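You operate a simulated robot arm through the tools that you are given. There is no shell and no other tool.

You are at the controls of a simulated robot arm. One attempt, no reset.

JOB
Free the lock nut, set the kiss gauge to about 8, lock again.
Fine: the press stays locked; turn the black adjusting bolt with the small spanner and put it back; the nut ends tight. Where these are worked on the way, their far stop is far enough and under half their travel is too little: lock nut.

It is judged by the outcome, as a careful person would: the job done as asked, and still so three seconds after it is handed in. It fails if anything else is knocked over, pushed out of place, dropped, spilled or broken.

ROBOT AND FRAMES
A 7-joint arm with a two-finger parallel gripper, fixed in place. Base frame: the origin is at the foot of the arm, x ahead of it, y to its left, z up. Units: mm, degrees, N and s.
Its first joint turns from -132.0 to 132.0 degrees. Payload 3.91 kg.
Tool frame: the origin (TCP) lies between the finger pads and is the grasp point; the fingertips stand 30 mm ahead of it; z points along the fingers, y is the line along which they close. The gripper opens to 110 mm. The fingers are 20 mm wide and 10 mm thick; the gripper's body (48 by 112 mm) begins 55 mm behind the TCP.
Orientation is that of the tool frame in the base frame, as a unit quaternion [x, y, z, w]. With the fingers straight down and closing along the base's y, the tool's x points along the base's -x, its y along +y and its z along -z.

CONTROLS
- The arm moves only by the tool nudge_tool. Its argument "motion" is one flat list of numbers, 6 for each row, row after row: the shift along the tool's x, y, z in units of 40 mm (1.0 is 40 mm), then the turn, a rotation vector about the tool's x, y, z in units of 5 degrees (1.0 is 5 degrees). In form: [x, y, z, rx, ry, rz, x, y, z, rx, ry, rz, ...]. A call has 1 to 20 rows; each row shifts and turns the commanded pose from where the row before left it, along the tool's axes as they then stand. "fingers" is the opening, from 0 (shut) to 1 (fully open), set as the call begins (left out, the last holds). A call with a number of a shift or a turn outside -1 to 1 is refused whole. Rows are played at 5 a second. More than 50 mm and 8.6 degrees between two rows, or a gripper value outside its range, and nothing of the call is played. A pose out of reach is approached as far as the arm can. The call stops where the force on the tool passes 50 N (or 10 N more than at its start, if that is more) or the arm is blocked; 0.2 s more then pass. The fingers move at their own pace (about 108 mm/s each) and stop on an object; they squeeze with about 37 N. The grip force told is the motor's: it shows also when the fingers shut on nothing. Time passes only in rows, and 0.2 s behind the last, so rows that do not move let the fingers close. The reply holds the time, the measured pose of the TCP, the force on the tool along the base axes, the opening and the grip force, in the units named above and with some noise, with the torque about the TCP (base axes, N m) and any sound that the robot's microphone picked up, and new pictures: "views" is both (left out), scene, wrist or none.
- Cameras (640 x 400 px; columns grow to the right, rows downward): "scene" is fixed at [47.8, 640.9, 1524]; the picture's right is [-0.96, 0.28, 0.00], its down [-0.03, -0.12, -0.99] and it looks along [-0.28, -0.95, 0.12] (base axes); focal length 214 px, centre (320, 200). "wrist" rides on the gripper at [72, 17, -103] in the tool frame; the picture's right is [-0.23, 0.97, 0.00], its down [-0.76, -0.18, -0.62] and it looks along [-0.61, -0.14, 0.78] (tool axes); focal length 222 px, centre (320, 200). There is no depth. A picture from a camera that has moved, and an enlarged one, comes with that camera's place and axes in the base frame and with its lens. The place of the scene camera against the robot may be out by one fixed shift of up to 18 mm in any direction.
- zoom(camera, box): a new picture of the part [left, top, right, bottom] of that camera's present view, enlarged. No time passes.
- sign_off(): hands the job in; it is judged then, once.

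Nothing tells you positions but the pictures and the camera data. Unless the task says otherwise, let go and move clear before handing in.

The tools are called after "Emit:" as a command line: name --argument value ..., lists and objects as JSON in quotes. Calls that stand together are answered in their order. nudge_tool: Moves the arm, as the interface text tells. Its arguments: {"type":"object","properties":{"motion":{"type":"array"},"fingers":{"type":"number"},"views":{"type":"string","enum":["both","scene","wrist","none"]}},"required":["motion"]} The other tools are called the same way: zoom (camera, box) takes an enlarged picture of a part of a camera's view; sign_off () hands the job in.

At the start:

```text
clock: 0.0
position: [-0.5, 448.8, 1355.9]
tcp_rot: [-0.001, 1.0, 0.001, 0.0]
force: [-0.1, 0.4, 0.0]
wrist_torque: [0.0, -0.04, -0.01]
finger_gap: 110.0
finger_force: 0.0
```

scene: 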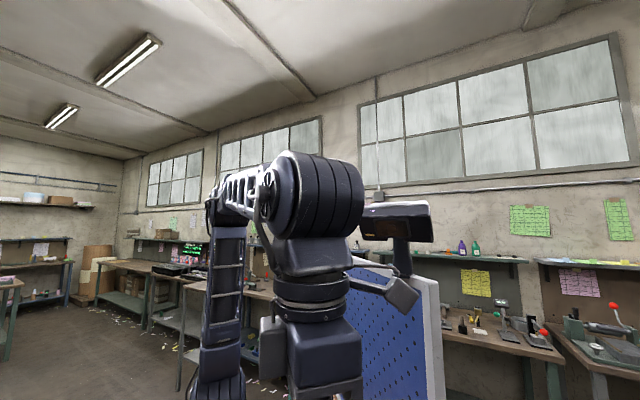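
wrist: 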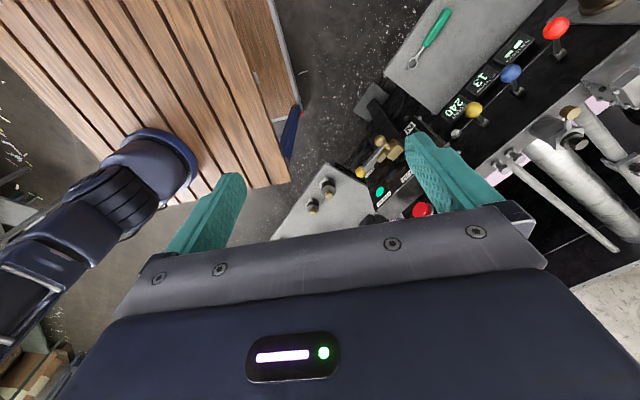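

I see the arm with its tool high up, and a machine panel with a green spanner, displays and knobs in the upper right of the wrist picture. I'll zoom in to work out which parts are which before moving.

Emit:
zoom --camera "wrist" --box '[260, 0, 640, 240]'

Emit:
zoom --camera "wrist" --box '[300, 100, 500, 225]'

Emit:
zoom --camera "scene" --box '[320, 180, 640, 400]'

```text
1.67 times, centred on (450, 120) of wrist
camera zoom: at [-72.3, 465.2, 1456.8], right [0.23, 0.97, 0.0], down [0.76, -0.18, 0.62], along [0.61, -0.14, -0.78], focal length 370 px, centre (103, 333)
```

zoom: 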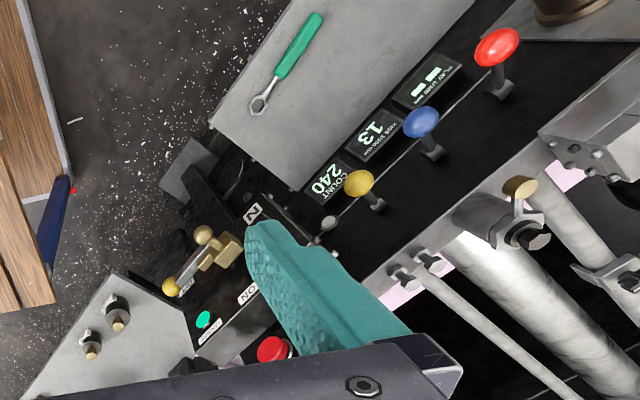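

```text
3.20 times, centred on (400, 162) of wrist
camera zoom: at [-72.3, 465.2, 1456.8], right [0.23, 0.97, 0.0], down [0.76, -0.18, 0.62], along [0.61, -0.14, -0.78], focal length 711 px, centre (64, 320)
```

zoom: 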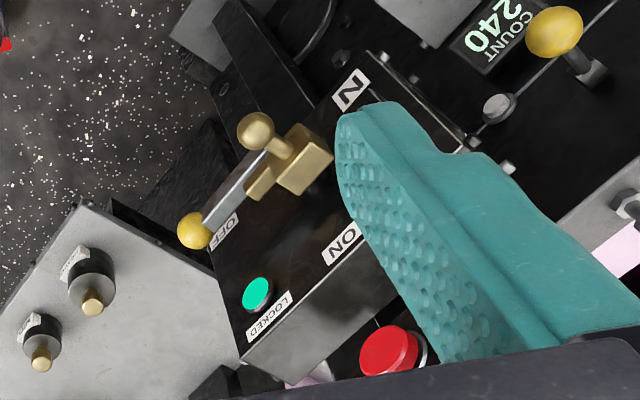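

```text
1.82 times, centred on (480, 290) of scene
camera zoom: at [47.8, 640.9, 1524.0], right [-0.96, 0.28, 0.0], down [-0.03, -0.12, -0.99], along [-0.28, -0.95, 0.12], focal length 390 px, centre (29, 36)
```

zoom: 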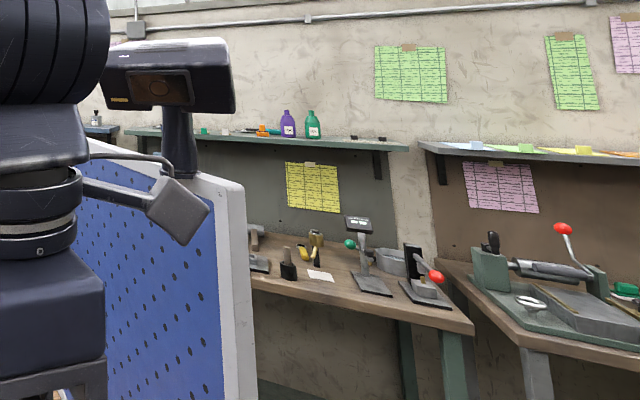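

The machine lies toward +y, with the spanner on a grey tray and the KISS display reading about 13. The scene camera looks away from it, so I'll turn the gripper in place to swing the wrist camera toward the machine.

Emit:
nudge_tool --motion '[0, 0, 0, 0, 0, -1, 0, 0, 0, 0, 0, -1, 0, 0, 0, 0, 0, -1, 0, 0, 0, 0, 0, -1, 0, 0, 0, 0, 0, -1, 0, 0, 0, 0, 0, -1, 0, 0, 0, 0, 0, -1, 0, 0, 0, 0, 0, -1, 0, 0, 0, 0, 0, -1]' --views "both"

```text
clock: 2.0
position: [-1.4, 449.2, 1354.6]
tcp_rot: [-0.384, 0.924, 0.0, 0.001]
force: [0.3, 0.7, -0.7]
wrist_torque: [0.0, -0.02, 0.0]
finger_gap: 110.1
finger_force: 0.0
camera wrist: at [-63.1, 408.7, 1457.0], right [-0.53, 0.85, 0.0], down [0.66, 0.41, 0.62], along [0.53, 0.33, -0.78], focal length 222 px, centre (320, 200)
```

scene: 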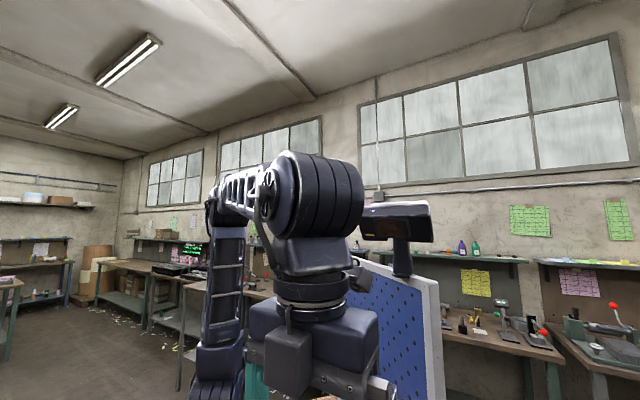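
wrist: 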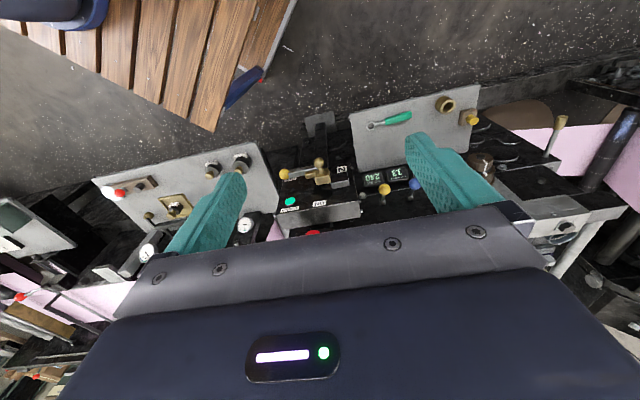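

The machine is now in view: a central lever box with a green lamp, a tray with the spanner, and another grey plate with fittings. I'll zoom in on both.

Emit:
zoom --camera "wrist" --box '[80, 130, 280, 280]'

Emit:
zoom --camera "wrist" --box '[260, 70, 500, 240]'

Emit:
zoom --camera "wrist" --box '[420, 50, 640, 260]'

```text
2.67 times, centred on (180, 205) of wrist
camera zoom: at [-63.1, 408.7, 1457.0], right [-0.53, 0.85, 0.0], down [0.66, 0.41, 0.62], along [0.53, 0.33, -0.78], focal length 592 px, centre (693, 187)
```

zoom: 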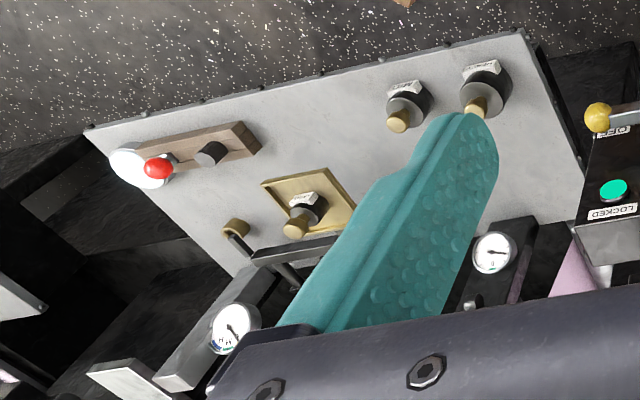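

```text
2.35 times, centred on (380, 155) of wrist
camera zoom: at [-63.1, 408.7, 1457.0], right [-0.53, 0.85, 0.0], down [0.66, 0.41, 0.62], along [0.53, 0.33, -0.78], focal length 523 px, centre (179, 306)
```

zoom: 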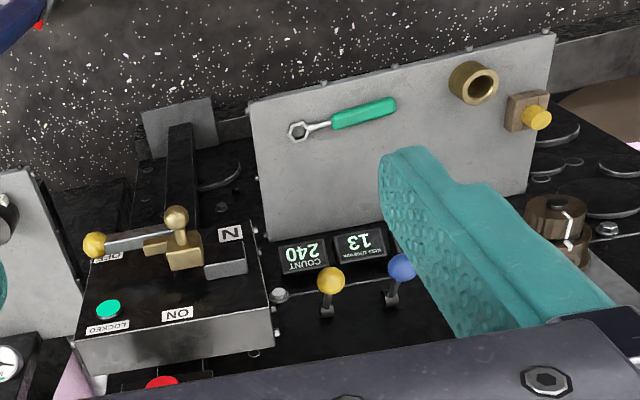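

```text
1.90 times, centred on (530, 155) of wrist
camera zoom: at [-63.1, 408.7, 1457.0], right [-0.53, 0.85, 0.0], down [0.66, 0.41, 0.62], along [0.53, 0.33, -0.78], focal length 423 px, centre (-80, 286)
```

zoom: 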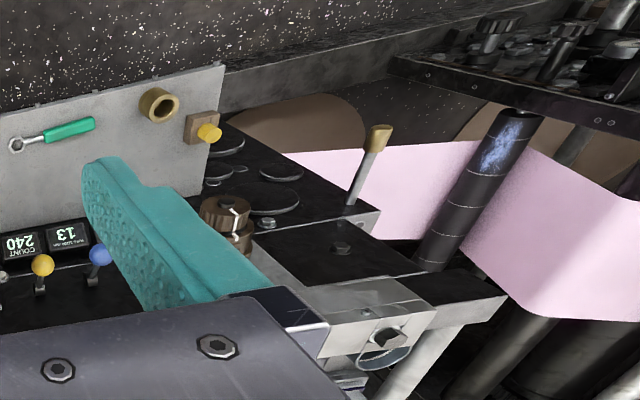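

The picture is inverted (image up is world down). The machine's front runs diagonally, with the spanner roughly at (95, 735, 630). I'll go lower and somewhat nearer for a proper view, keeping well clear of the machine.

Emit:
nudge_tool --motion '[-0.3, 0, 0.9, 0, 0, 0, -0.3, 0, 0.9, 0, 0, 0, -0.3, 0, 0.9, 0, 0, 0, -0.3, 0, 0.9, 0, 0, 0, -0.3, 0, 0.9, 0, 0, 0, -0.3, 0, 0.9, 0, 0, 0, -0.3, 0, 0.9, 0, 0, 0, -0.3, 0, 0.9, 0, 0, 0]' --views "wrist"

```text
clock: 3.8
position: [68.0, 516.9, 1067.6]
tcp_rot: [-0.382, 0.924, 0.0, 0.0]
force: [-0.5, -0.6, 0.0]
wrist_torque: [0.05, -0.03, 0.01]
finger_gap: 110.0
finger_force: 0.1
camera wrist: at [3.9, 476.0, 1169.4], right [-0.53, 0.85, 0.0], down [0.66, 0.41, 0.62], along [0.53, 0.33, -0.78], focal length 222 px, centre (320, 200)
```

wrist: 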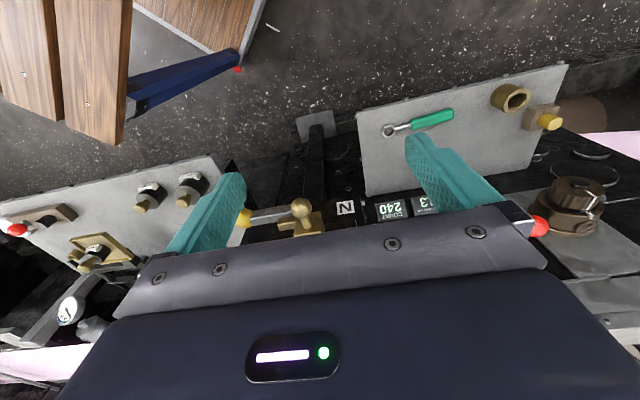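

I have a clearer view now. I'll zoom in on the spanner, the right-hand block and the left panel to identify the nut and the black bolt.

Emit:
zoom --camera "wrist" --box '[350, 60, 510, 220]'

Emit:
zoom --camera "wrist" --box '[480, 60, 640, 260]'

Emit:
zoom --camera "wrist" --box '[0, 150, 260, 350]'

```text
2.50 times, centred on (430, 140) of wrist
camera zoom: at [3.9, 476.0, 1169.4], right [-0.53, 0.85, 0.0], down [0.66, 0.41, 0.62], along [0.53, 0.33, -0.78], focal length 555 px, centre (45, 350)
```

zoom: 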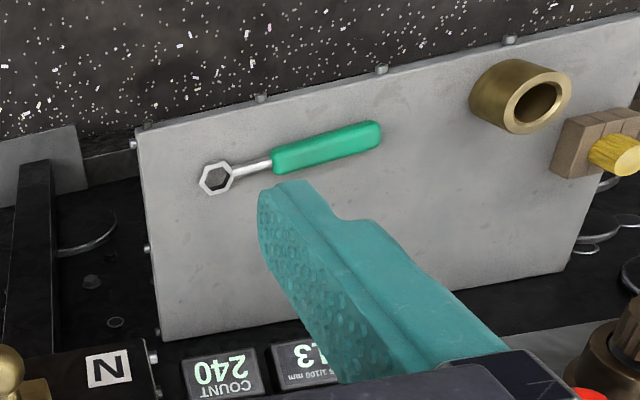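

```text
2.00 times, centred on (560, 160) of wrist
camera zoom: at [3.9, 476.0, 1169.4], right [-0.53, 0.85, 0.0], down [0.66, 0.41, 0.62], along [0.53, 0.33, -0.78], focal length 444 px, centre (-160, 280)
```

zoom: 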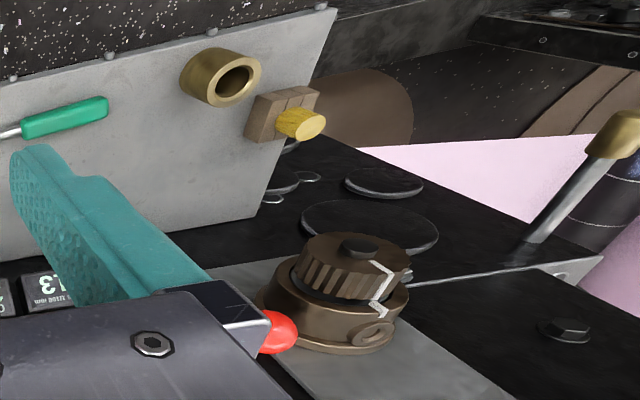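

```text
2.00 times, centred on (130, 250) of wrist
camera zoom: at [3.9, 476.0, 1169.4], right [-0.53, 0.85, 0.0], down [0.66, 0.41, 0.62], along [0.53, 0.33, -0.78], focal length 444 px, centre (700, 100)
```

zoom: 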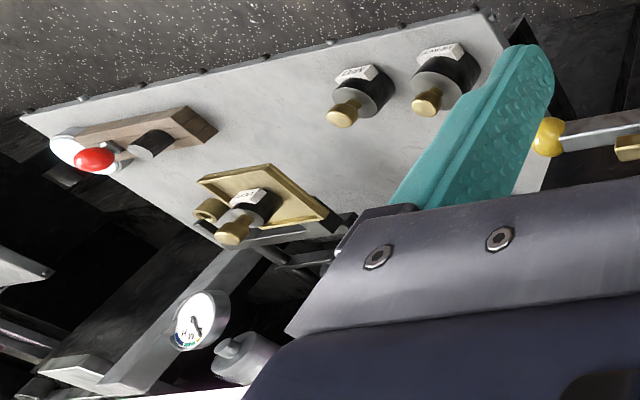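

Both grey plates are nearly horizontal trays. The spanner lies near (91, 722, 650), handle pointing to the machine's left. A brown knurled nut with a black bolt in its centre and a white witness mark sits near (-40, 990, 857). I'll slide along the machine's front to see the nut and the displays better.

Emit:
nudge_tool --motion '[0, 0.9, 0, 0, 0, 0, 0, 0.9, 0, 0, 0, 0, 0, 0.9, 0, 0, 0, 0, 0, 0.9, 0, 0, 0, 0, 0, 0.9, 0, 0, 0, 0, 0, 0.9, 0, 0, 0, 0]' --views "wrist"

```text
clock: 5.2
position: [-85.1, 671.0, 1065.5]
tcp_rot: [-0.383, 0.924, 0.001, 0.0]
force: [-1.4, 0.2, 0.1]
wrist_torque: [0.0, 0.05, -0.01]
finger_gap: 109.5
finger_force: 0.1
camera wrist: at [-147.7, 631.0, 1167.6], right [-0.53, 0.85, 0.0], down [0.66, 0.41, 0.62], along [0.53, 0.33, -0.78], focal length 222 px, centre (320, 200)
```

wrist: 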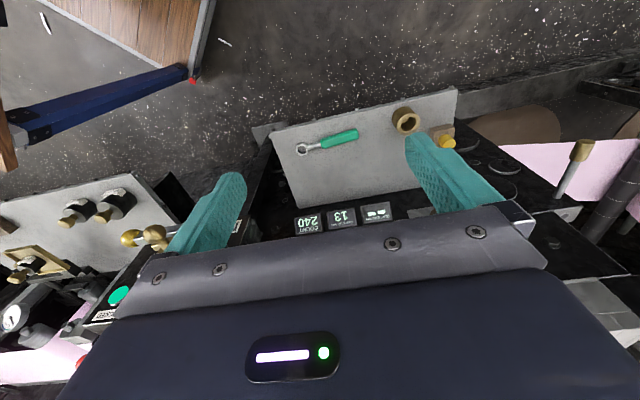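

Emit:
zoom --camera "wrist" --box '[260, 90, 420, 240]'

Emit:
zoom --camera "wrist" --box '[480, 120, 640, 320]'

Emit:
zoom --camera "wrist" --box '[380, 90, 480, 170]'

```text
2.67 times, centred on (340, 165) of wrist
camera zoom: at [-147.7, 631.0, 1167.6], right [-0.53, 0.85, 0.0], down [0.66, 0.41, 0.62], along [0.53, 0.33, -0.78], focal length 592 px, centre (267, 293)
```

zoom: 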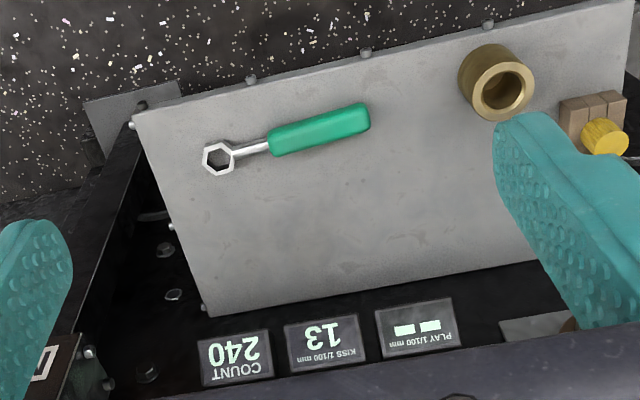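

```text
2.00 times, centred on (560, 220) of wrist
camera zoom: at [-147.7, 631.0, 1167.6], right [-0.53, 0.85, 0.0], down [0.66, 0.41, 0.62], along [0.53, 0.33, -0.78], focal length 444 px, centre (-160, 160)
```

zoom: 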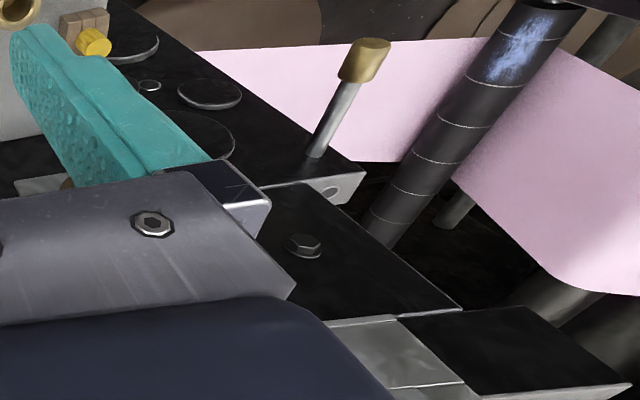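

```text
5.00 times, centred on (430, 130) of wrist
camera zoom: at [-147.7, 631.0, 1167.6], right [-0.53, 0.85, 0.0], down [0.66, 0.41, 0.62], along [0.53, 0.33, -0.78], focal length 1111 px, centre (-230, 550)
```

zoom: 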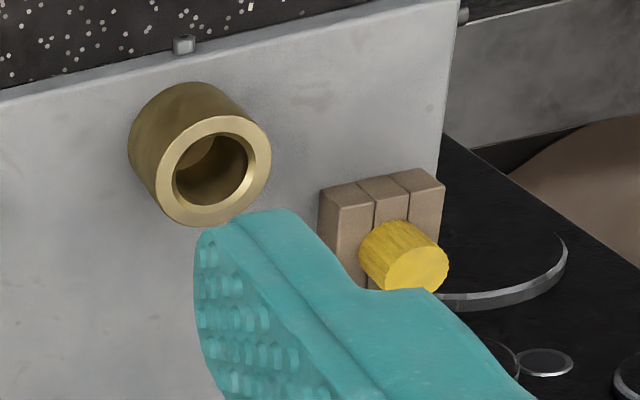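

The KISS display (1/100 mm) reads 13, and PLAY shows "--". The knurled nut is hidden behind the gripper, so I'll move over toward it at the same height to get a clean view.

Emit:
nudge_tool --motion '[-0.74, 0.82, 0, 0, 0, 0, -0.74, 0.82, 0, 0, 0, 0, -0.74, 0.82, 0, 0, 0, 0, -0.74, 0.82, 0, 0, 0, 0, -0.74, 0.82, 0, 0, 0, 0, -0.74, 0.82, 0, 0, 0, 0]' --views "wrist"

```text
clock: 6.6
position: [-97.4, 911.1, 1066.4]
tcp_rot: [-0.384, 0.923, -0.002, -0.001]
force: [-0.2, 0.5, -0.2]
wrist_torque: [-0.01, -0.05, 0.0]
finger_gap: 110.0
finger_force: 0.0
out of reach, approached as far as the arm can: row 6
camera wrist: at [-159.9, 870.7, 1168.0], right [-0.53, 0.85, 0.0], down [0.66, 0.42, 0.62], along [0.53, 0.33, -0.78], focal length 222 px, centre (320, 200)
```

wrist: 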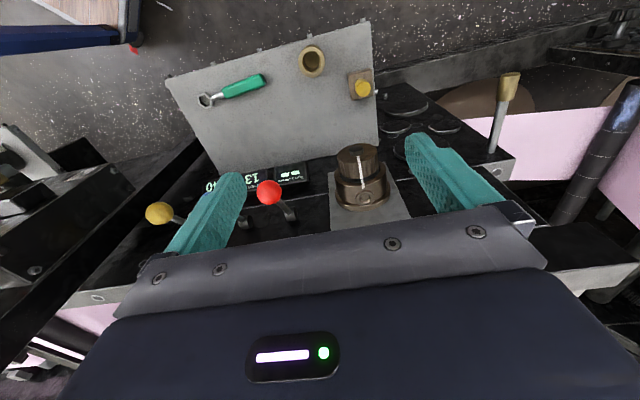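

Emit:
zoom --camera "wrist" --box '[300, 120, 420, 230]'

Emit:
zoom --camera "wrist" --box '[140, 60, 400, 230]'

Emit:
zoom --camera "wrist" --box '[270, 20, 400, 120]'

```text
3.64 times, centred on (360, 175) of wrist
camera zoom: at [-159.9, 870.7, 1168.0], right [-0.53, 0.85, 0.0], down [0.66, 0.42, 0.62], along [0.53, 0.33, -0.78], focal length 808 px, centre (174, 291)
```

zoom: 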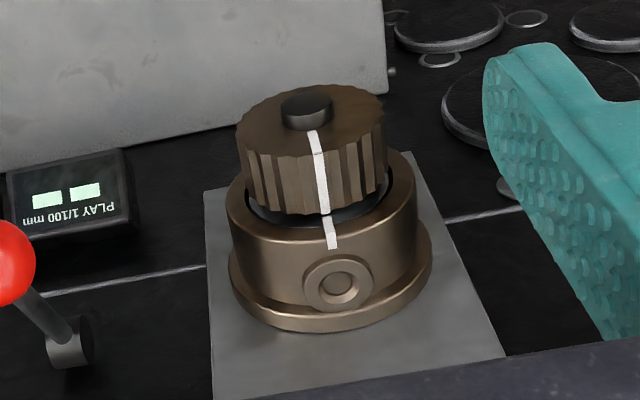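

```text
2.35 times, centred on (270, 145) of wrist
camera zoom: at [-159.9, 870.7, 1168.0], right [-0.53, 0.85, 0.0], down [0.66, 0.42, 0.62], along [0.53, 0.33, -0.78], focal length 523 px, centre (438, 329)
```

zoom: 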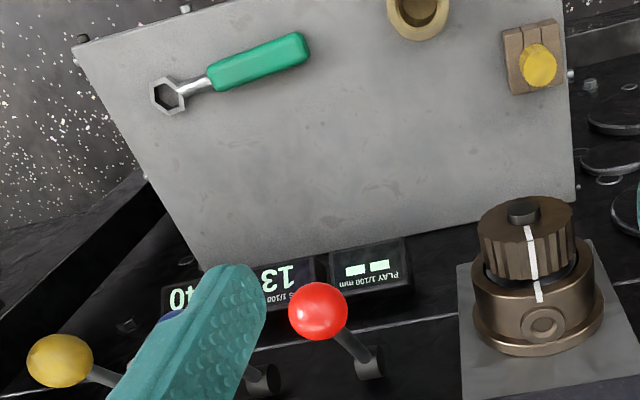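

```text
4.00 times, centred on (335, 70) of wrist
camera zoom: at [-159.9, 870.7, 1168.0], right [-0.53, 0.85, 0.0], down [0.66, 0.42, 0.62], along [0.53, 0.33, -0.78], focal length 888 px, centre (260, 720)
```

zoom: 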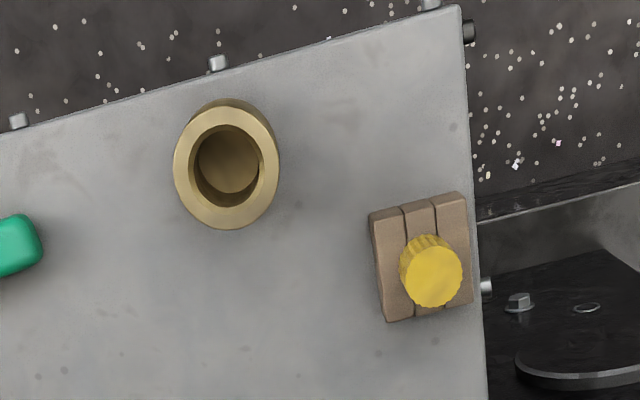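

The brown knurled knob has a vertical axis with a white witness line and a black button on top, so I'm not yet sure it is the lock nut. I'll look over the middle of the machine, around the lever box and beyond, before deciding.

Emit:
nudge_tool --motion '[0.2, -0.95, 0, 0, 0, 0, 0.2, -0.95, 0, 0, 0, 0, 0.2, -0.95, 0, 0, 0, 0, 0.2, -0.95, 0, 0, 0, 0, 0.2, -0.95, 0, 0, 0, 0, 0, -0.95, 0, 0, 0, 0, 0, -0.95, 0, 0, 0, 0, 0, -0.95, 0, 0, 0, 0, 0, -0.95, 0, 0, 0, 0]' --views "wrist"

```text
clock: 8.6
position: [116.8, 640.3, 1064.1]
tcp_rot: [-0.383, 0.924, 0.0, 0.0]
force: [-0.3, -0.2, -0.2]
wrist_torque: [0.01, -0.01, -0.02]
finger_gap: 109.9
finger_force: 0.0
camera wrist: at [52.4, 600.0, 1165.7], right [-0.53, 0.85, 0.0], down [0.66, 0.41, 0.62], along [0.53, 0.33, -0.78], focal length 222 px, centre (320, 200)
```

wrist: 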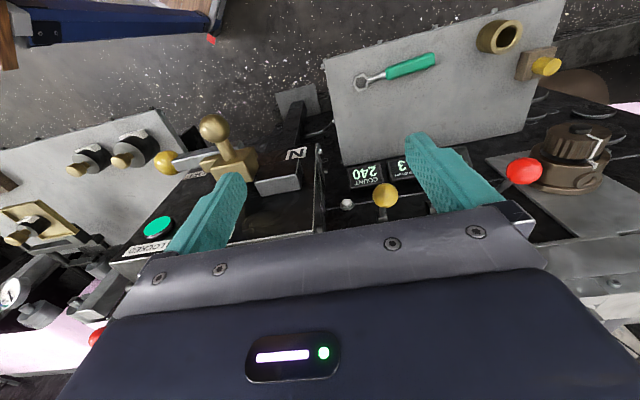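

I'll zoom on the middle and left portions from here.

Emit:
zoom --camera "wrist" --box '[280, 130, 440, 230]'

Emit:
zoom --camera "wrist" --box '[0, 100, 200, 225]'

Emit:
zoom --camera "wrist" --box '[0, 200, 160, 400]'

Emit:
zoom --camera "wrist" --box '[130, 90, 330, 215]'

Emit:
zoom --camera "wrist" --box '[520, 100, 640, 320]'

```text
4.00 times, centred on (360, 180) of wrist
camera zoom: at [52.4, 600.0, 1165.7], right [-0.53, 0.85, 0.0], down [0.66, 0.41, 0.62], along [0.53, 0.33, -0.78], focal length 888 px, centre (160, 280)
```

zoom: 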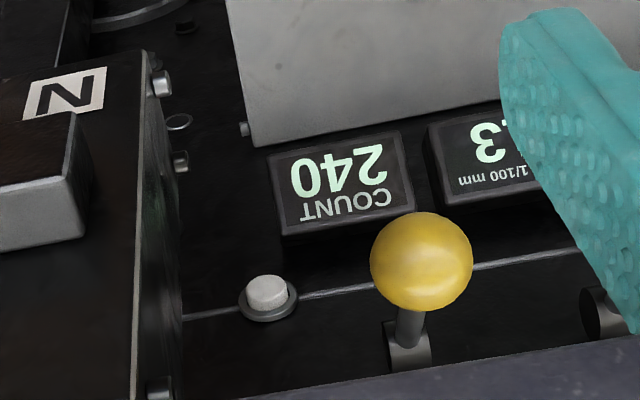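

```text
3.20 times, centred on (100, 162) of wrist
camera zoom: at [52.4, 600.0, 1165.7], right [-0.53, 0.85, 0.0], down [0.66, 0.41, 0.62], along [0.53, 0.33, -0.78], focal length 711 px, centre (1024, 320)
```

zoom: 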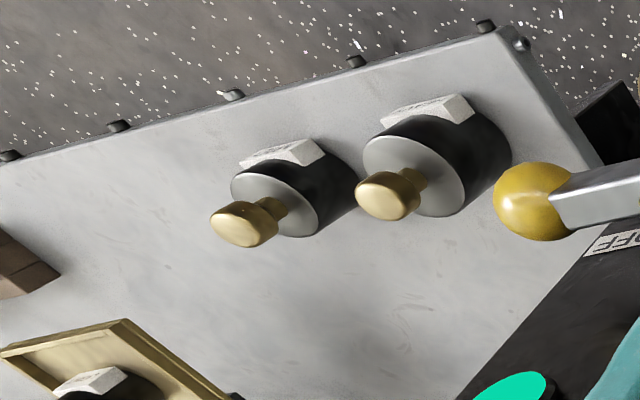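

```text
2.00 times, centred on (80, 300) of wrist
camera zoom: at [52.4, 600.0, 1165.7], right [-0.53, 0.85, 0.0], down [0.66, 0.41, 0.62], along [0.53, 0.33, -0.78], focal length 444 px, centre (800, 0)
```

zoom: 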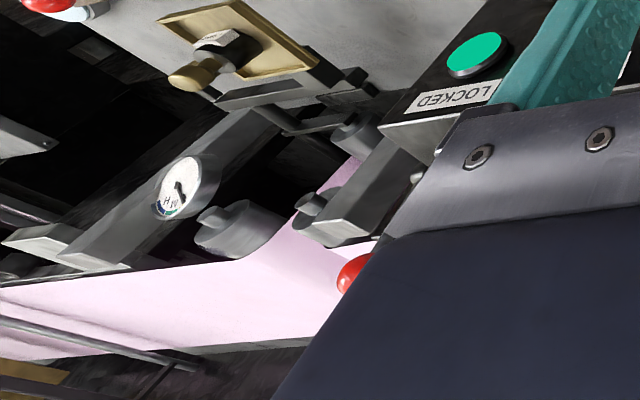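

```text
3.20 times, centred on (230, 152) of wrist
camera zoom: at [52.4, 600.0, 1165.7], right [-0.53, 0.85, 0.0], down [0.66, 0.41, 0.62], along [0.53, 0.33, -0.78], focal length 711 px, centre (608, 352)
```

zoom: 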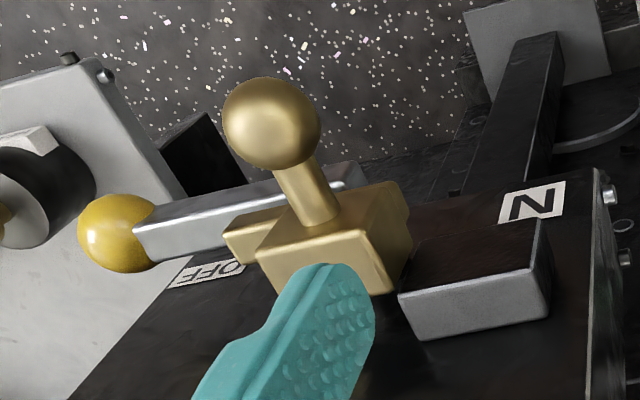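

```text
1.82 times, centred on (580, 210) of wrist
camera zoom: at [52.4, 600.0, 1165.7], right [-0.53, 0.85, 0.0], down [0.66, 0.41, 0.62], along [0.53, 0.33, -0.78], focal length 404 px, centre (-153, 182)
```

zoom: 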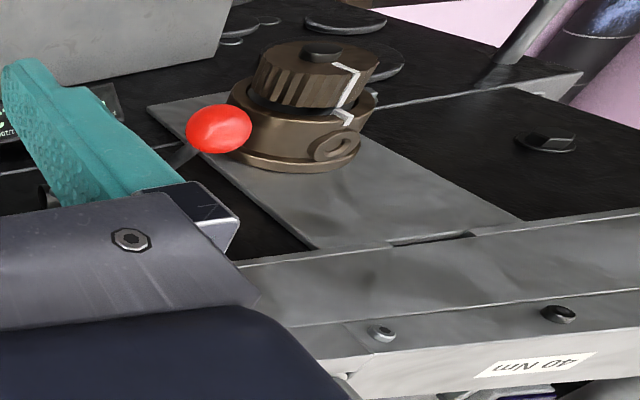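

The centre shows the ON/OFF press lever (LOCKED lamp lit), the displays and small levers. The left tray has labelled black parts with brass tips, so I'll move over there to read the labels and look for the lock nut and bolt.

Emit:
nudge_tool --motion '[0.2, -0.95, 0, 0, 0, 0, 0.2, -0.95, 0, 0, 0, 0, 0.2, -0.95, 0, 0, 0, 0, 0.2, -0.95, 0, 0, 0, 0, 0.2, -0.95, 0, 0, 0, 0, 0.2, -0.95, 0, 0, 0, 0, 0, -0.95, 0, 0, 0, 0]' --views "wrist"

```text
clock: 10.2
position: [270.5, 419.1, 1066.2]
tcp_rot: [-0.383, 0.924, 0.001, 0.0]
force: [0.0, 0.3, -0.3]
wrist_torque: [-0.03, -0.01, 0.01]
finger_gap: 110.1
finger_force: 0.0
camera wrist: at [208.0, 378.0, 1168.5], right [-0.53, 0.85, 0.0], down [0.66, 0.41, 0.62], along [0.53, 0.33, -0.78], focal length 222 px, centre (320, 200)
```

wrist: 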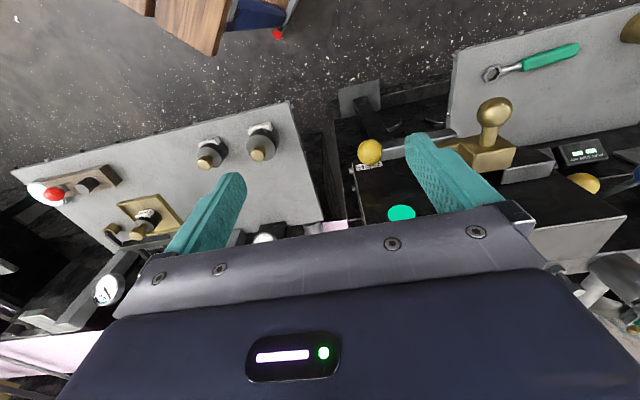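

Emit:
zoom --camera "wrist" --box '[170, 100, 320, 200]'

Emit:
zoom --camera "wrist" --box '[0, 140, 200, 340]'

Emit:
zoom --camera "wrist" --box '[540, 120, 640, 340]'

Emit:
zoom --camera "wrist" --box '[330, 80, 530, 230]'

```text
4.00 times, centred on (245, 150) of wrist
camera zoom: at [208.0, 378.0, 1168.5], right [-0.53, 0.85, 0.0], down [0.66, 0.41, 0.62], along [0.53, 0.33, -0.78], focal length 888 px, centre (620, 400)
```

zoom: 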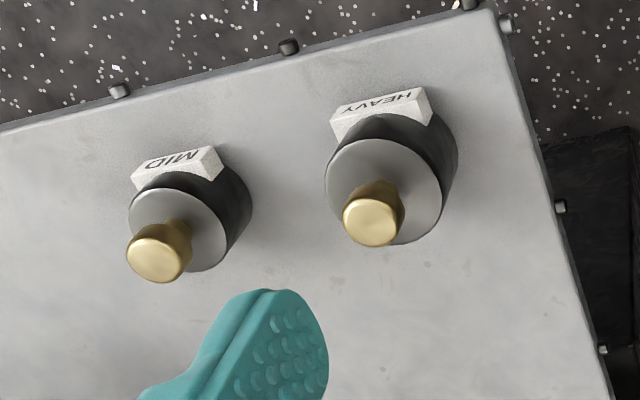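

```text
2.00 times, centred on (100, 240) of wrist
camera zoom: at [208.0, 378.0, 1168.5], right [-0.53, 0.85, 0.0], down [0.66, 0.41, 0.62], along [0.53, 0.33, -0.78], focal length 444 px, centre (760, 120)
```

zoom: 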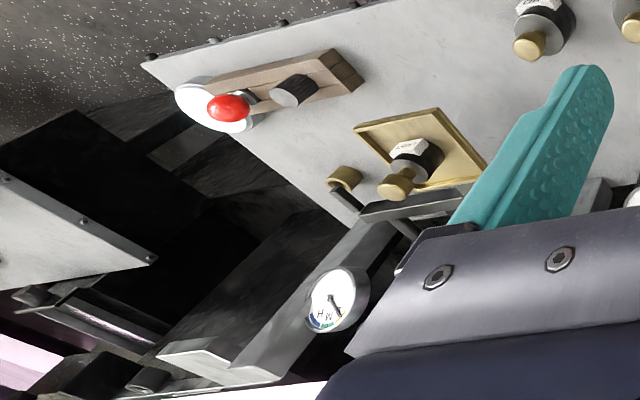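

```text
1.82 times, centred on (590, 230) of wrist
camera zoom: at [208.0, 378.0, 1168.5], right [-0.53, 0.85, 0.0], down [0.66, 0.41, 0.62], along [0.53, 0.33, -0.78], focal length 404 px, centre (-171, 146)
```

zoom: 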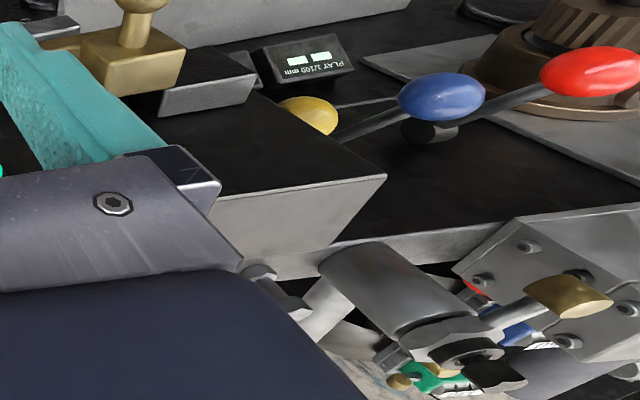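

```text
2.67 times, centred on (430, 155) of wrist
camera zoom: at [208.0, 378.0, 1168.5], right [-0.53, 0.85, 0.0], down [0.66, 0.41, 0.62], along [0.53, 0.33, -0.78], focal length 592 px, centre (27, 320)
```

zoom: 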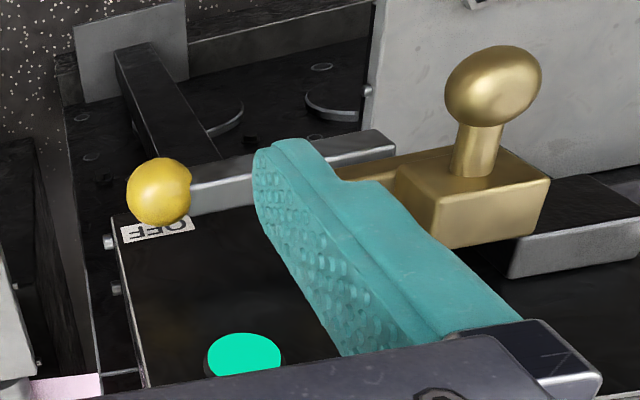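

The left tray only holds weights, which don't matter here. A mechanism with a silver cylinder end, a brass-knobbed lever and a black hex sits higher up, near (160, 890, 1031). I'll raise the gripper and pitch it forward to look at that mechanism squarely.

Emit:
nudge_tool --motion '[0.1, 0, -1, 0, 0, 0, 0.1, 0, -1, 0, 0, 0, 0.16, 0.6, -0.8, 0, 0, 0, 0.16, 0.9, -0.5, 0, 0, 0, 0.16, 0.96, -0.4, 0, 0, 0, 0.16, 0.96, -0.4, 0, 0, 0, 0.16, 0.96, 0, 0, 0, 0, 0.16, 0.96, 0, 0, 0, 0, 0.16, 0.96, 0, 0, 0, 0, 0.16, 0.96, 0, 0, 0, 0, 0.16, 0.96, 0, 0, 0, 0, 0, 0, 0, 0, -1, 0, 0, 0, 0, 0, -1, 0, 0, 0, 0, 0, -1, 0, 0, 0, 0, 0, -1, 0, 0, 0, 0, 0, -1, 0, 0, 0, 0, 0, -1, 0]' --views "wrist"

```text
clock: 13.8
position: [-8.0, 603.2, 1228.9]
tcp_rot: [-0.37, 0.892, 0.1, 0.24]
force: [-0.6, -0.2, 0.5]
wrist_torque: [0.03, 0.06, -0.01]
finger_gap: 110.4
finger_force: 0.1
camera wrist: at [-100.7, 533.7, 1280.8], right [-0.55, 0.83, 0.11], down [0.37, 0.12, 0.92], along [0.75, 0.55, -0.37], focal length 222 px, centre (320, 200)
```

wrist: 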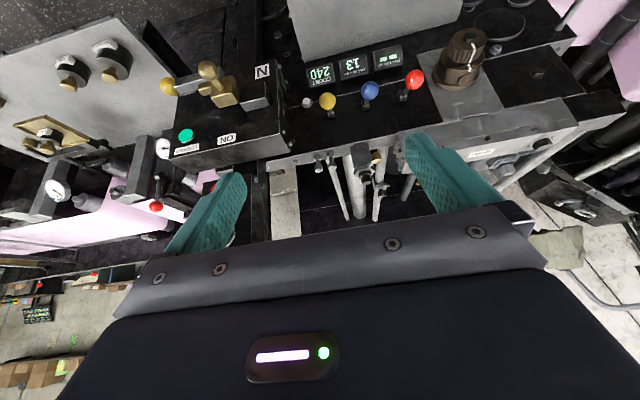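

Now I can see the far side of the console deck: rods and a silver cylinder behind the edge, with a black hex and a brass knob. I'll zoom in there.

Emit:
zoom --camera "wrist" --box '[300, 130, 430, 230]'

Emit:
zoom --camera "wrist" --box '[290, 30, 500, 170]'

Emit:
zoom --camera "wrist" --box '[440, 90, 640, 260]'

Emit:
zoom --camera "wrist" --box '[0, 100, 240, 280]'

```text
4.00 times, centred on (365, 180) of wrist
camera zoom: at [-100.7, 533.7, 1280.8], right [-0.55, 0.83, 0.11], down [0.37, 0.12, 0.92], along [0.75, 0.55, -0.37], focal length 888 px, centre (140, 280)
```

zoom: 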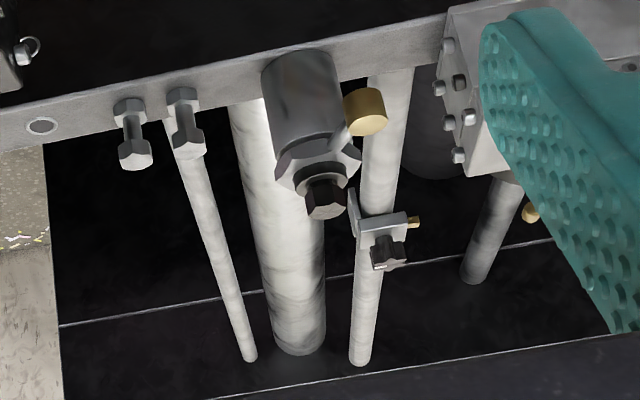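

```text
2.86 times, centred on (395, 100) of wrist
camera zoom: at [-100.7, 533.7, 1280.8], right [-0.55, 0.83, 0.11], down [0.37, 0.12, 0.92], along [0.75, 0.55, -0.37], focal length 635 px, centre (106, 486)
```

zoom: 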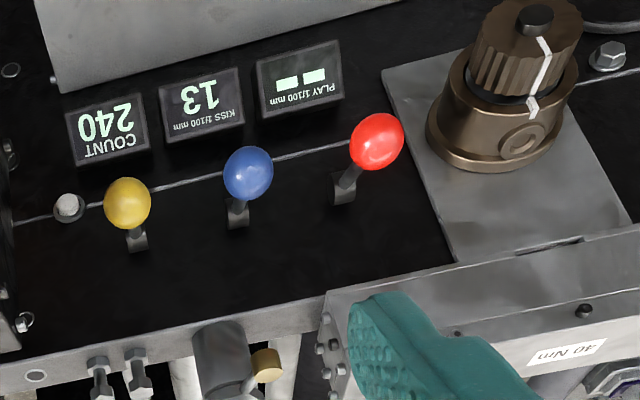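

```text
2.35 times, centred on (540, 175) of wrist
camera zoom: at [-100.7, 533.7, 1280.8], right [-0.55, 0.83, 0.11], down [0.37, 0.12, 0.92], along [0.75, 0.55, -0.37], focal length 523 px, centre (-198, 259)
```

zoom: 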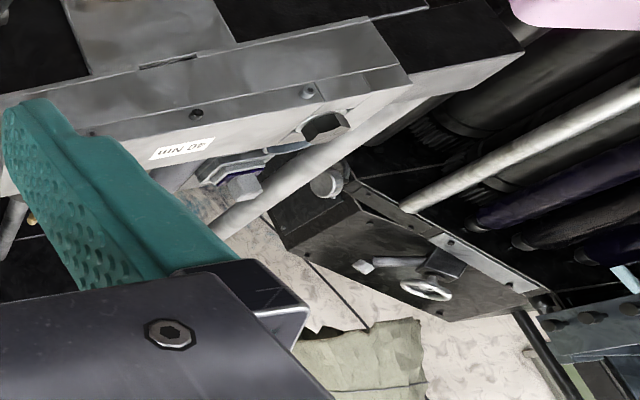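

```text
2.22 times, centred on (120, 190) of wrist
camera zoom: at [-100.7, 533.7, 1280.8], right [-0.55, 0.83, 0.11], down [0.37, 0.12, 0.92], along [0.75, 0.55, -0.37], focal length 494 px, centre (764, 222)
```

zoom: 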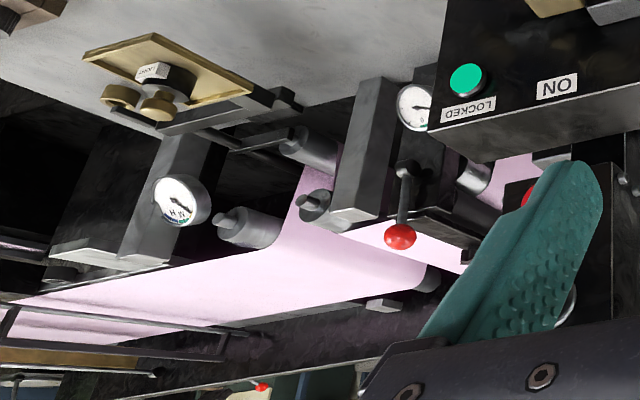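

I've found the adjuster. On the raised beam behind the displays stands a vertical silver post with a hex lock nut carrying a brass-tipped handle, and a black hex bolt on top, near (203, 893, 1067). The brass ball of the press lever stands at about (177, 555, 950), so I'll keep well above that. Now I'll move closer to inspect the post.

Emit:
nudge_tool --motion '[-0.772, 0.03, 0.448, 0, 0, 0, -0.772, 0.03, 0.448, 0, 0, 0, -0.772, 0.03, 0.448, 0, 0, 0, -0.772, 0.03, 0.448, 0, 0, 0, -0.772, 0.03, 0.448, 0, 0, 0, -0.772, 0.03, 0.448, 0, 0, 0]' --views "wrist"

```text
clock: 15.2
position: [138.3, 760.5, 1230.9]
tcp_rot: [-0.37, 0.892, 0.098, 0.24]
force: [-1.1, -0.6, 1.4]
wrist_torque: [-0.03, 0.01, 0.02]
finger_gap: 109.8
finger_force: 0.1
camera wrist: at [45.3, 690.6, 1282.4], right [-0.55, 0.83, 0.11], down [0.37, 0.12, 0.92], along [0.75, 0.55, -0.37], focal length 222 px, centre (320, 200)
```

wrist: 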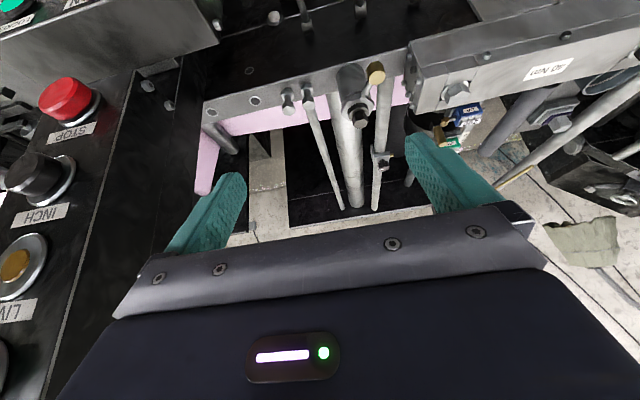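

A panel with STOP, INCH and LIVE buttons stands at the left near (295, 600, 1090), so I'll stay away from it. I'll zoom in on the adjuster post.

Emit:
zoom --camera "wrist" --box '[310, 40, 430, 130]'

Emit:
zoom --camera "wrist" --box '[190, 20, 440, 220]'

Emit:
zoom --camera "wrist" --box '[0, 0, 240, 200]'

Emit:
zoom --camera "wrist" --box '[400, 20, 640, 220]'

```text
4.44 times, centred on (370, 85) of wrist
camera zoom: at [45.3, 690.6, 1282.4], right [-0.55, 0.83, 0.11], down [0.37, 0.12, 0.92], along [0.75, 0.55, -0.37], focal length 987 px, centre (98, 711)
```

zoom: 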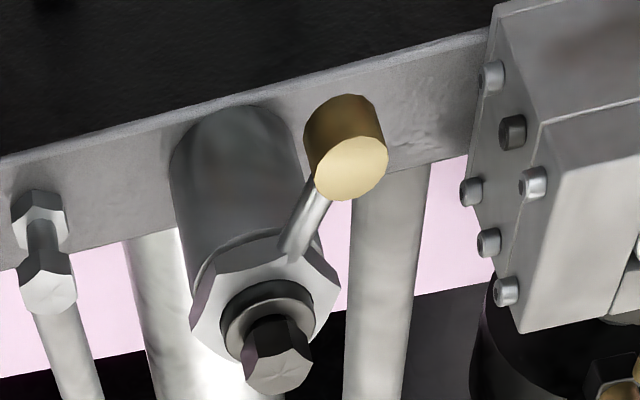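

```text
2.00 times, centred on (315, 120) of wrist
camera zoom: at [45.3, 690.6, 1282.4], right [-0.55, 0.83, 0.11], down [0.37, 0.12, 0.92], along [0.75, 0.55, -0.37], focal length 444 px, centre (330, 360)
```

zoom: 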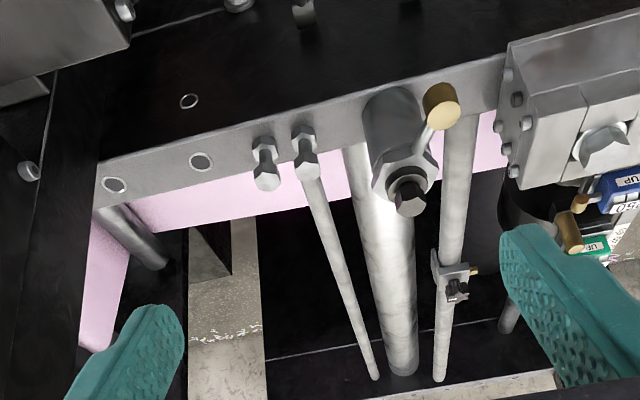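

```text
2.00 times, centred on (120, 100) of wrist
camera zoom: at [45.3, 690.6, 1282.4], right [-0.55, 0.83, 0.11], down [0.37, 0.12, 0.92], along [0.75, 0.55, -0.37], focal length 444 px, centre (720, 400)
```

zoom: 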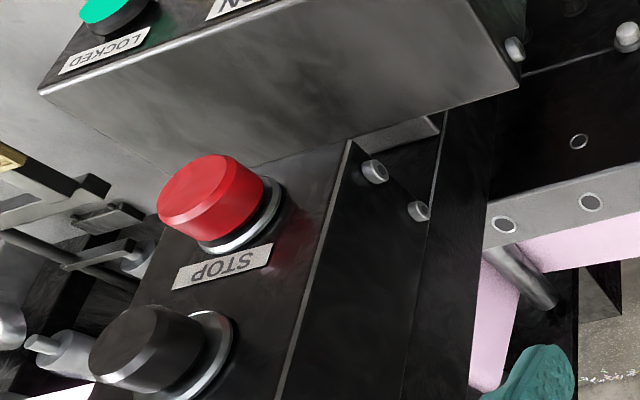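

```text
2.00 times, centred on (520, 120) of wrist
camera zoom: at [45.3, 690.6, 1282.4], right [-0.55, 0.83, 0.11], down [0.37, 0.12, 0.92], along [0.75, 0.55, -0.37], focal length 444 px, centre (-80, 360)
```

zoom: 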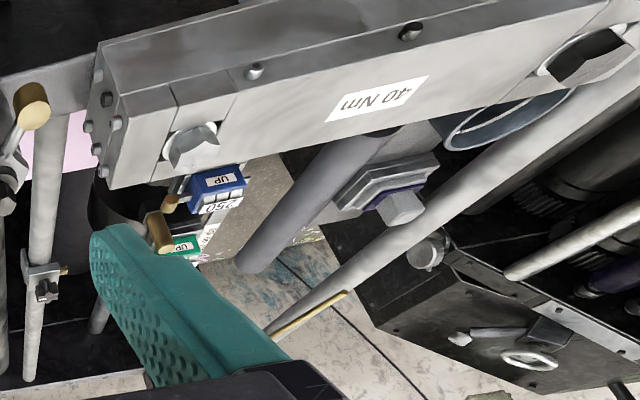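

The post is clear: a silver hex lock nut with a brass-tipped handle and a dark hex bolt on top, with its axis near (219, 912). I'll take a tighter zoom to see the handle's shape.

Emit:
zoom --camera "wrist" --box '[330, 50, 400, 94]'

Emit:
zoom --camera "wrist" --box '[325, 75, 400, 122]'

```text
9.09 times, centred on (365, 72) of wrist
camera zoom: at [45.3, 690.6, 1282.4], right [-0.55, 0.83, 0.11], down [0.37, 0.12, 0.92], along [0.75, 0.55, -0.37], focal length 2019 px, centre (-89, 1364)
```

zoom: 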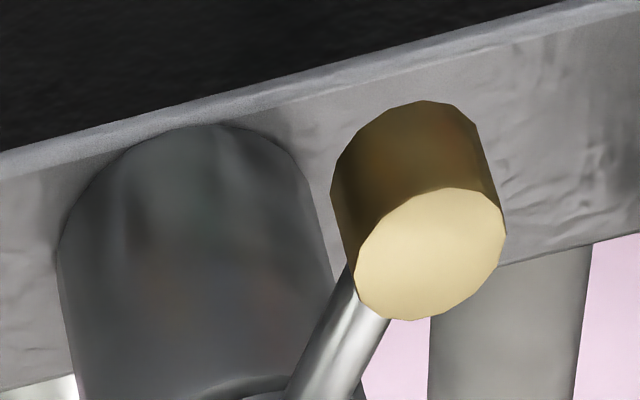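

```text
8.51 times, centred on (362, 98) of wrist
camera zoom: at [45.3, 690.6, 1282.4], right [-0.55, 0.83, 0.11], down [0.37, 0.12, 0.92], along [0.75, 0.55, -0.37], focal length 1890 px, centre (-42, 1064)
```

zoom: 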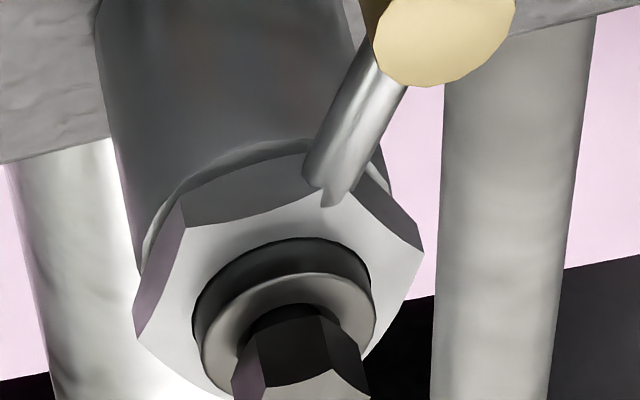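

The brass knob is a short upright cylinder, about 22 mm across, near (162, 890, 1031). A block stands to its left from u = -574. I'll level the tool, turn it so the fingers straddle the handle, narrow the opening, and hover above it.

Emit:
nudge_tool --motion '[0, 0, 0, 0, 1, 0, 0, 0, 0, 0, 1, 0, 0, 0, 0, 0, 1, 0, 0, 0, 0, 0, 1, 0, 0, 0, 0, 0, 1, 0, 0, 0, 0, 0, 1, 0, 0, 0, 0, 0, 0, 1, 0, 0, 0, 0, 0, 1, 0, 0, 0, 0, 0, 1, 0, 0, 0, 0, 0, 1, 0, 0, 0, 0, 0, 1, -0.365, 0.71, 0.83, 0, 0, 0, -0.365, 0.71, 0.83, 0, 0, 0, -0.365, 0.71, 0.83, 0, 0, 0]' --fingers 0.5 --views "wrist"

```text
clock: 18.2
position: [150.3, 856.7, 1131.1]
tcp_rot: [-0.173, 0.985, 0.002, 0.0]
force: [0.2, -0.6, 1.5]
wrist_torque: [0.08, 0.03, -0.01]
finger_gap: 54.8
finger_force: 0.1
camera wrist: at [77.5, 846.3, 1233.5], right [-0.12, 0.99, 0.0], down [0.78, 0.09, 0.62], along [0.62, 0.08, -0.78], focal length 222 px, centre (320, 200)
```

wrist: 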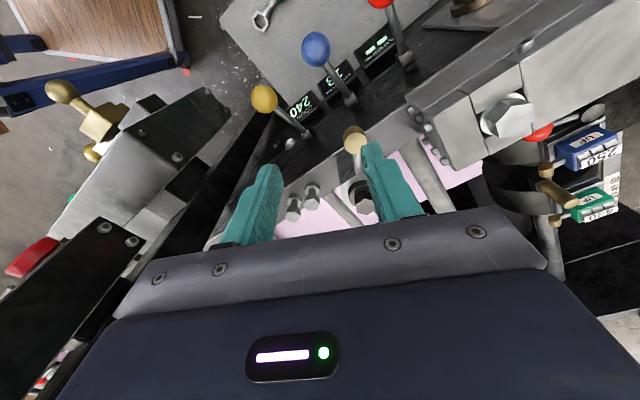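

I'm hovering near the adjuster, and the knob shows up just left of the right finger. I'll zoom in to fix positions precisely.

Emit:
zoom --camera "wrist" --box '[270, 110, 410, 230]'

Emit:
zoom --camera "wrist" --box '[230, 0, 430, 150]'

```text
3.33 times, centred on (340, 170) of wrist
camera zoom: at [77.5, 846.3, 1233.5], right [-0.12, 0.99, 0.0], down [0.78, 0.09, 0.62], along [0.62, 0.08, -0.78], focal length 740 px, centre (253, 300)
```

zoom: 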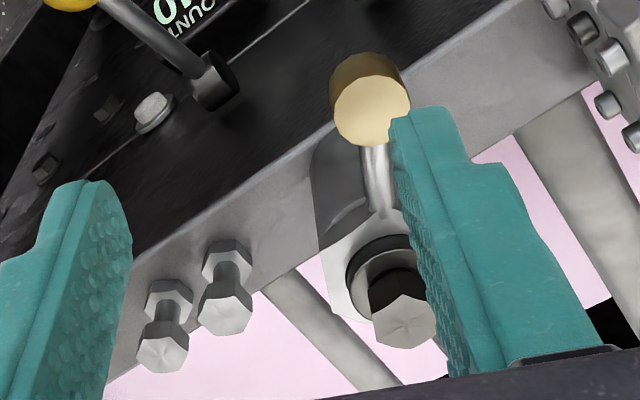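

```text
2.67 times, centred on (330, 75) of wrist
camera zoom: at [77.5, 846.3, 1233.5], right [-0.12, 0.99, 0.0], down [0.78, 0.09, 0.62], along [0.62, 0.08, -0.78], focal length 592 px, centre (293, 533)
```

zoom: 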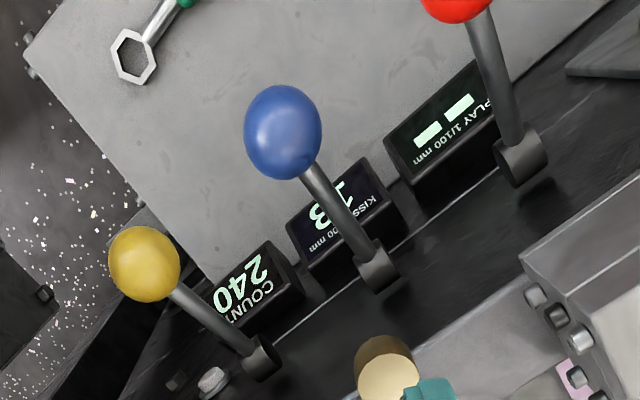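

Refined: knob top at about (161, 890, 1039), bolt top at about (219, 911, 1059). I'll centre over the knob and come down partway.

Emit:
nudge_tool --motion '[-0.27, 0.35, 0.63, 0, 0, 0, -0.27, 0.35, 0.63, 0, 0, 0]' --views "wrist"

Emit:
zoom --camera "wrist" --box '[230, 90, 430, 230]'

```text
clock: 18.8
position: [162.5, 890.3, 1080.5]
tcp_rot: [-0.174, 0.985, 0.002, -0.001]
force: [-0.3, 0.3, 0.6]
wrist_torque: [0.01, 0.01, 0.01]
finger_gap: 55.1
finger_force: 0.0
camera wrist: at [88.8, 880.3, 1182.4], right [-0.12, 0.99, 0.0], down [0.78, 0.09, 0.62], along [0.62, 0.08, -0.78], focal length 222 px, centre (320, 200)
```

wrist: 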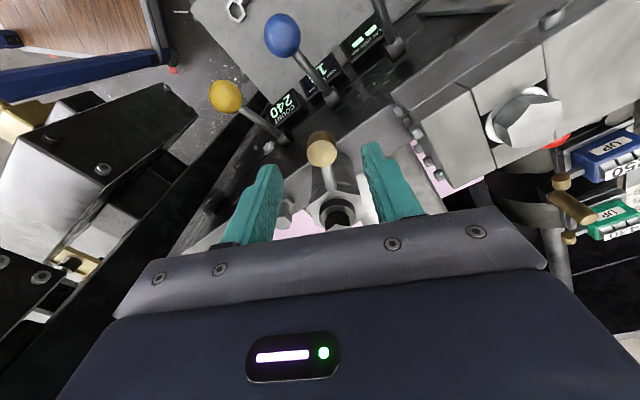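

```text
2.86 times, centred on (330, 160) of wrist
camera zoom: at [88.8, 880.3, 1182.4], right [-0.12, 0.99, 0.0], down [0.78, 0.09, 0.62], along [0.62, 0.08, -0.78], focal length 635 px, centre (291, 314)
```

zoom: 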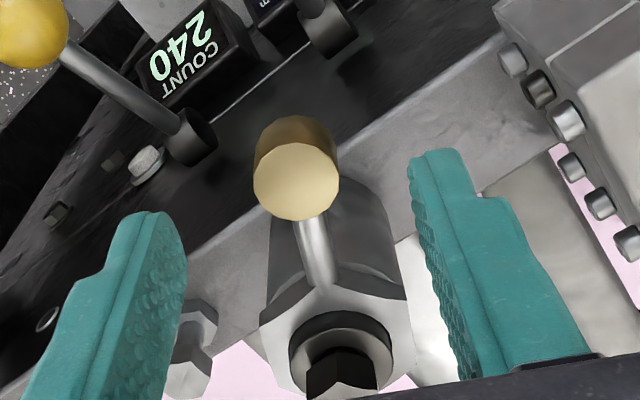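

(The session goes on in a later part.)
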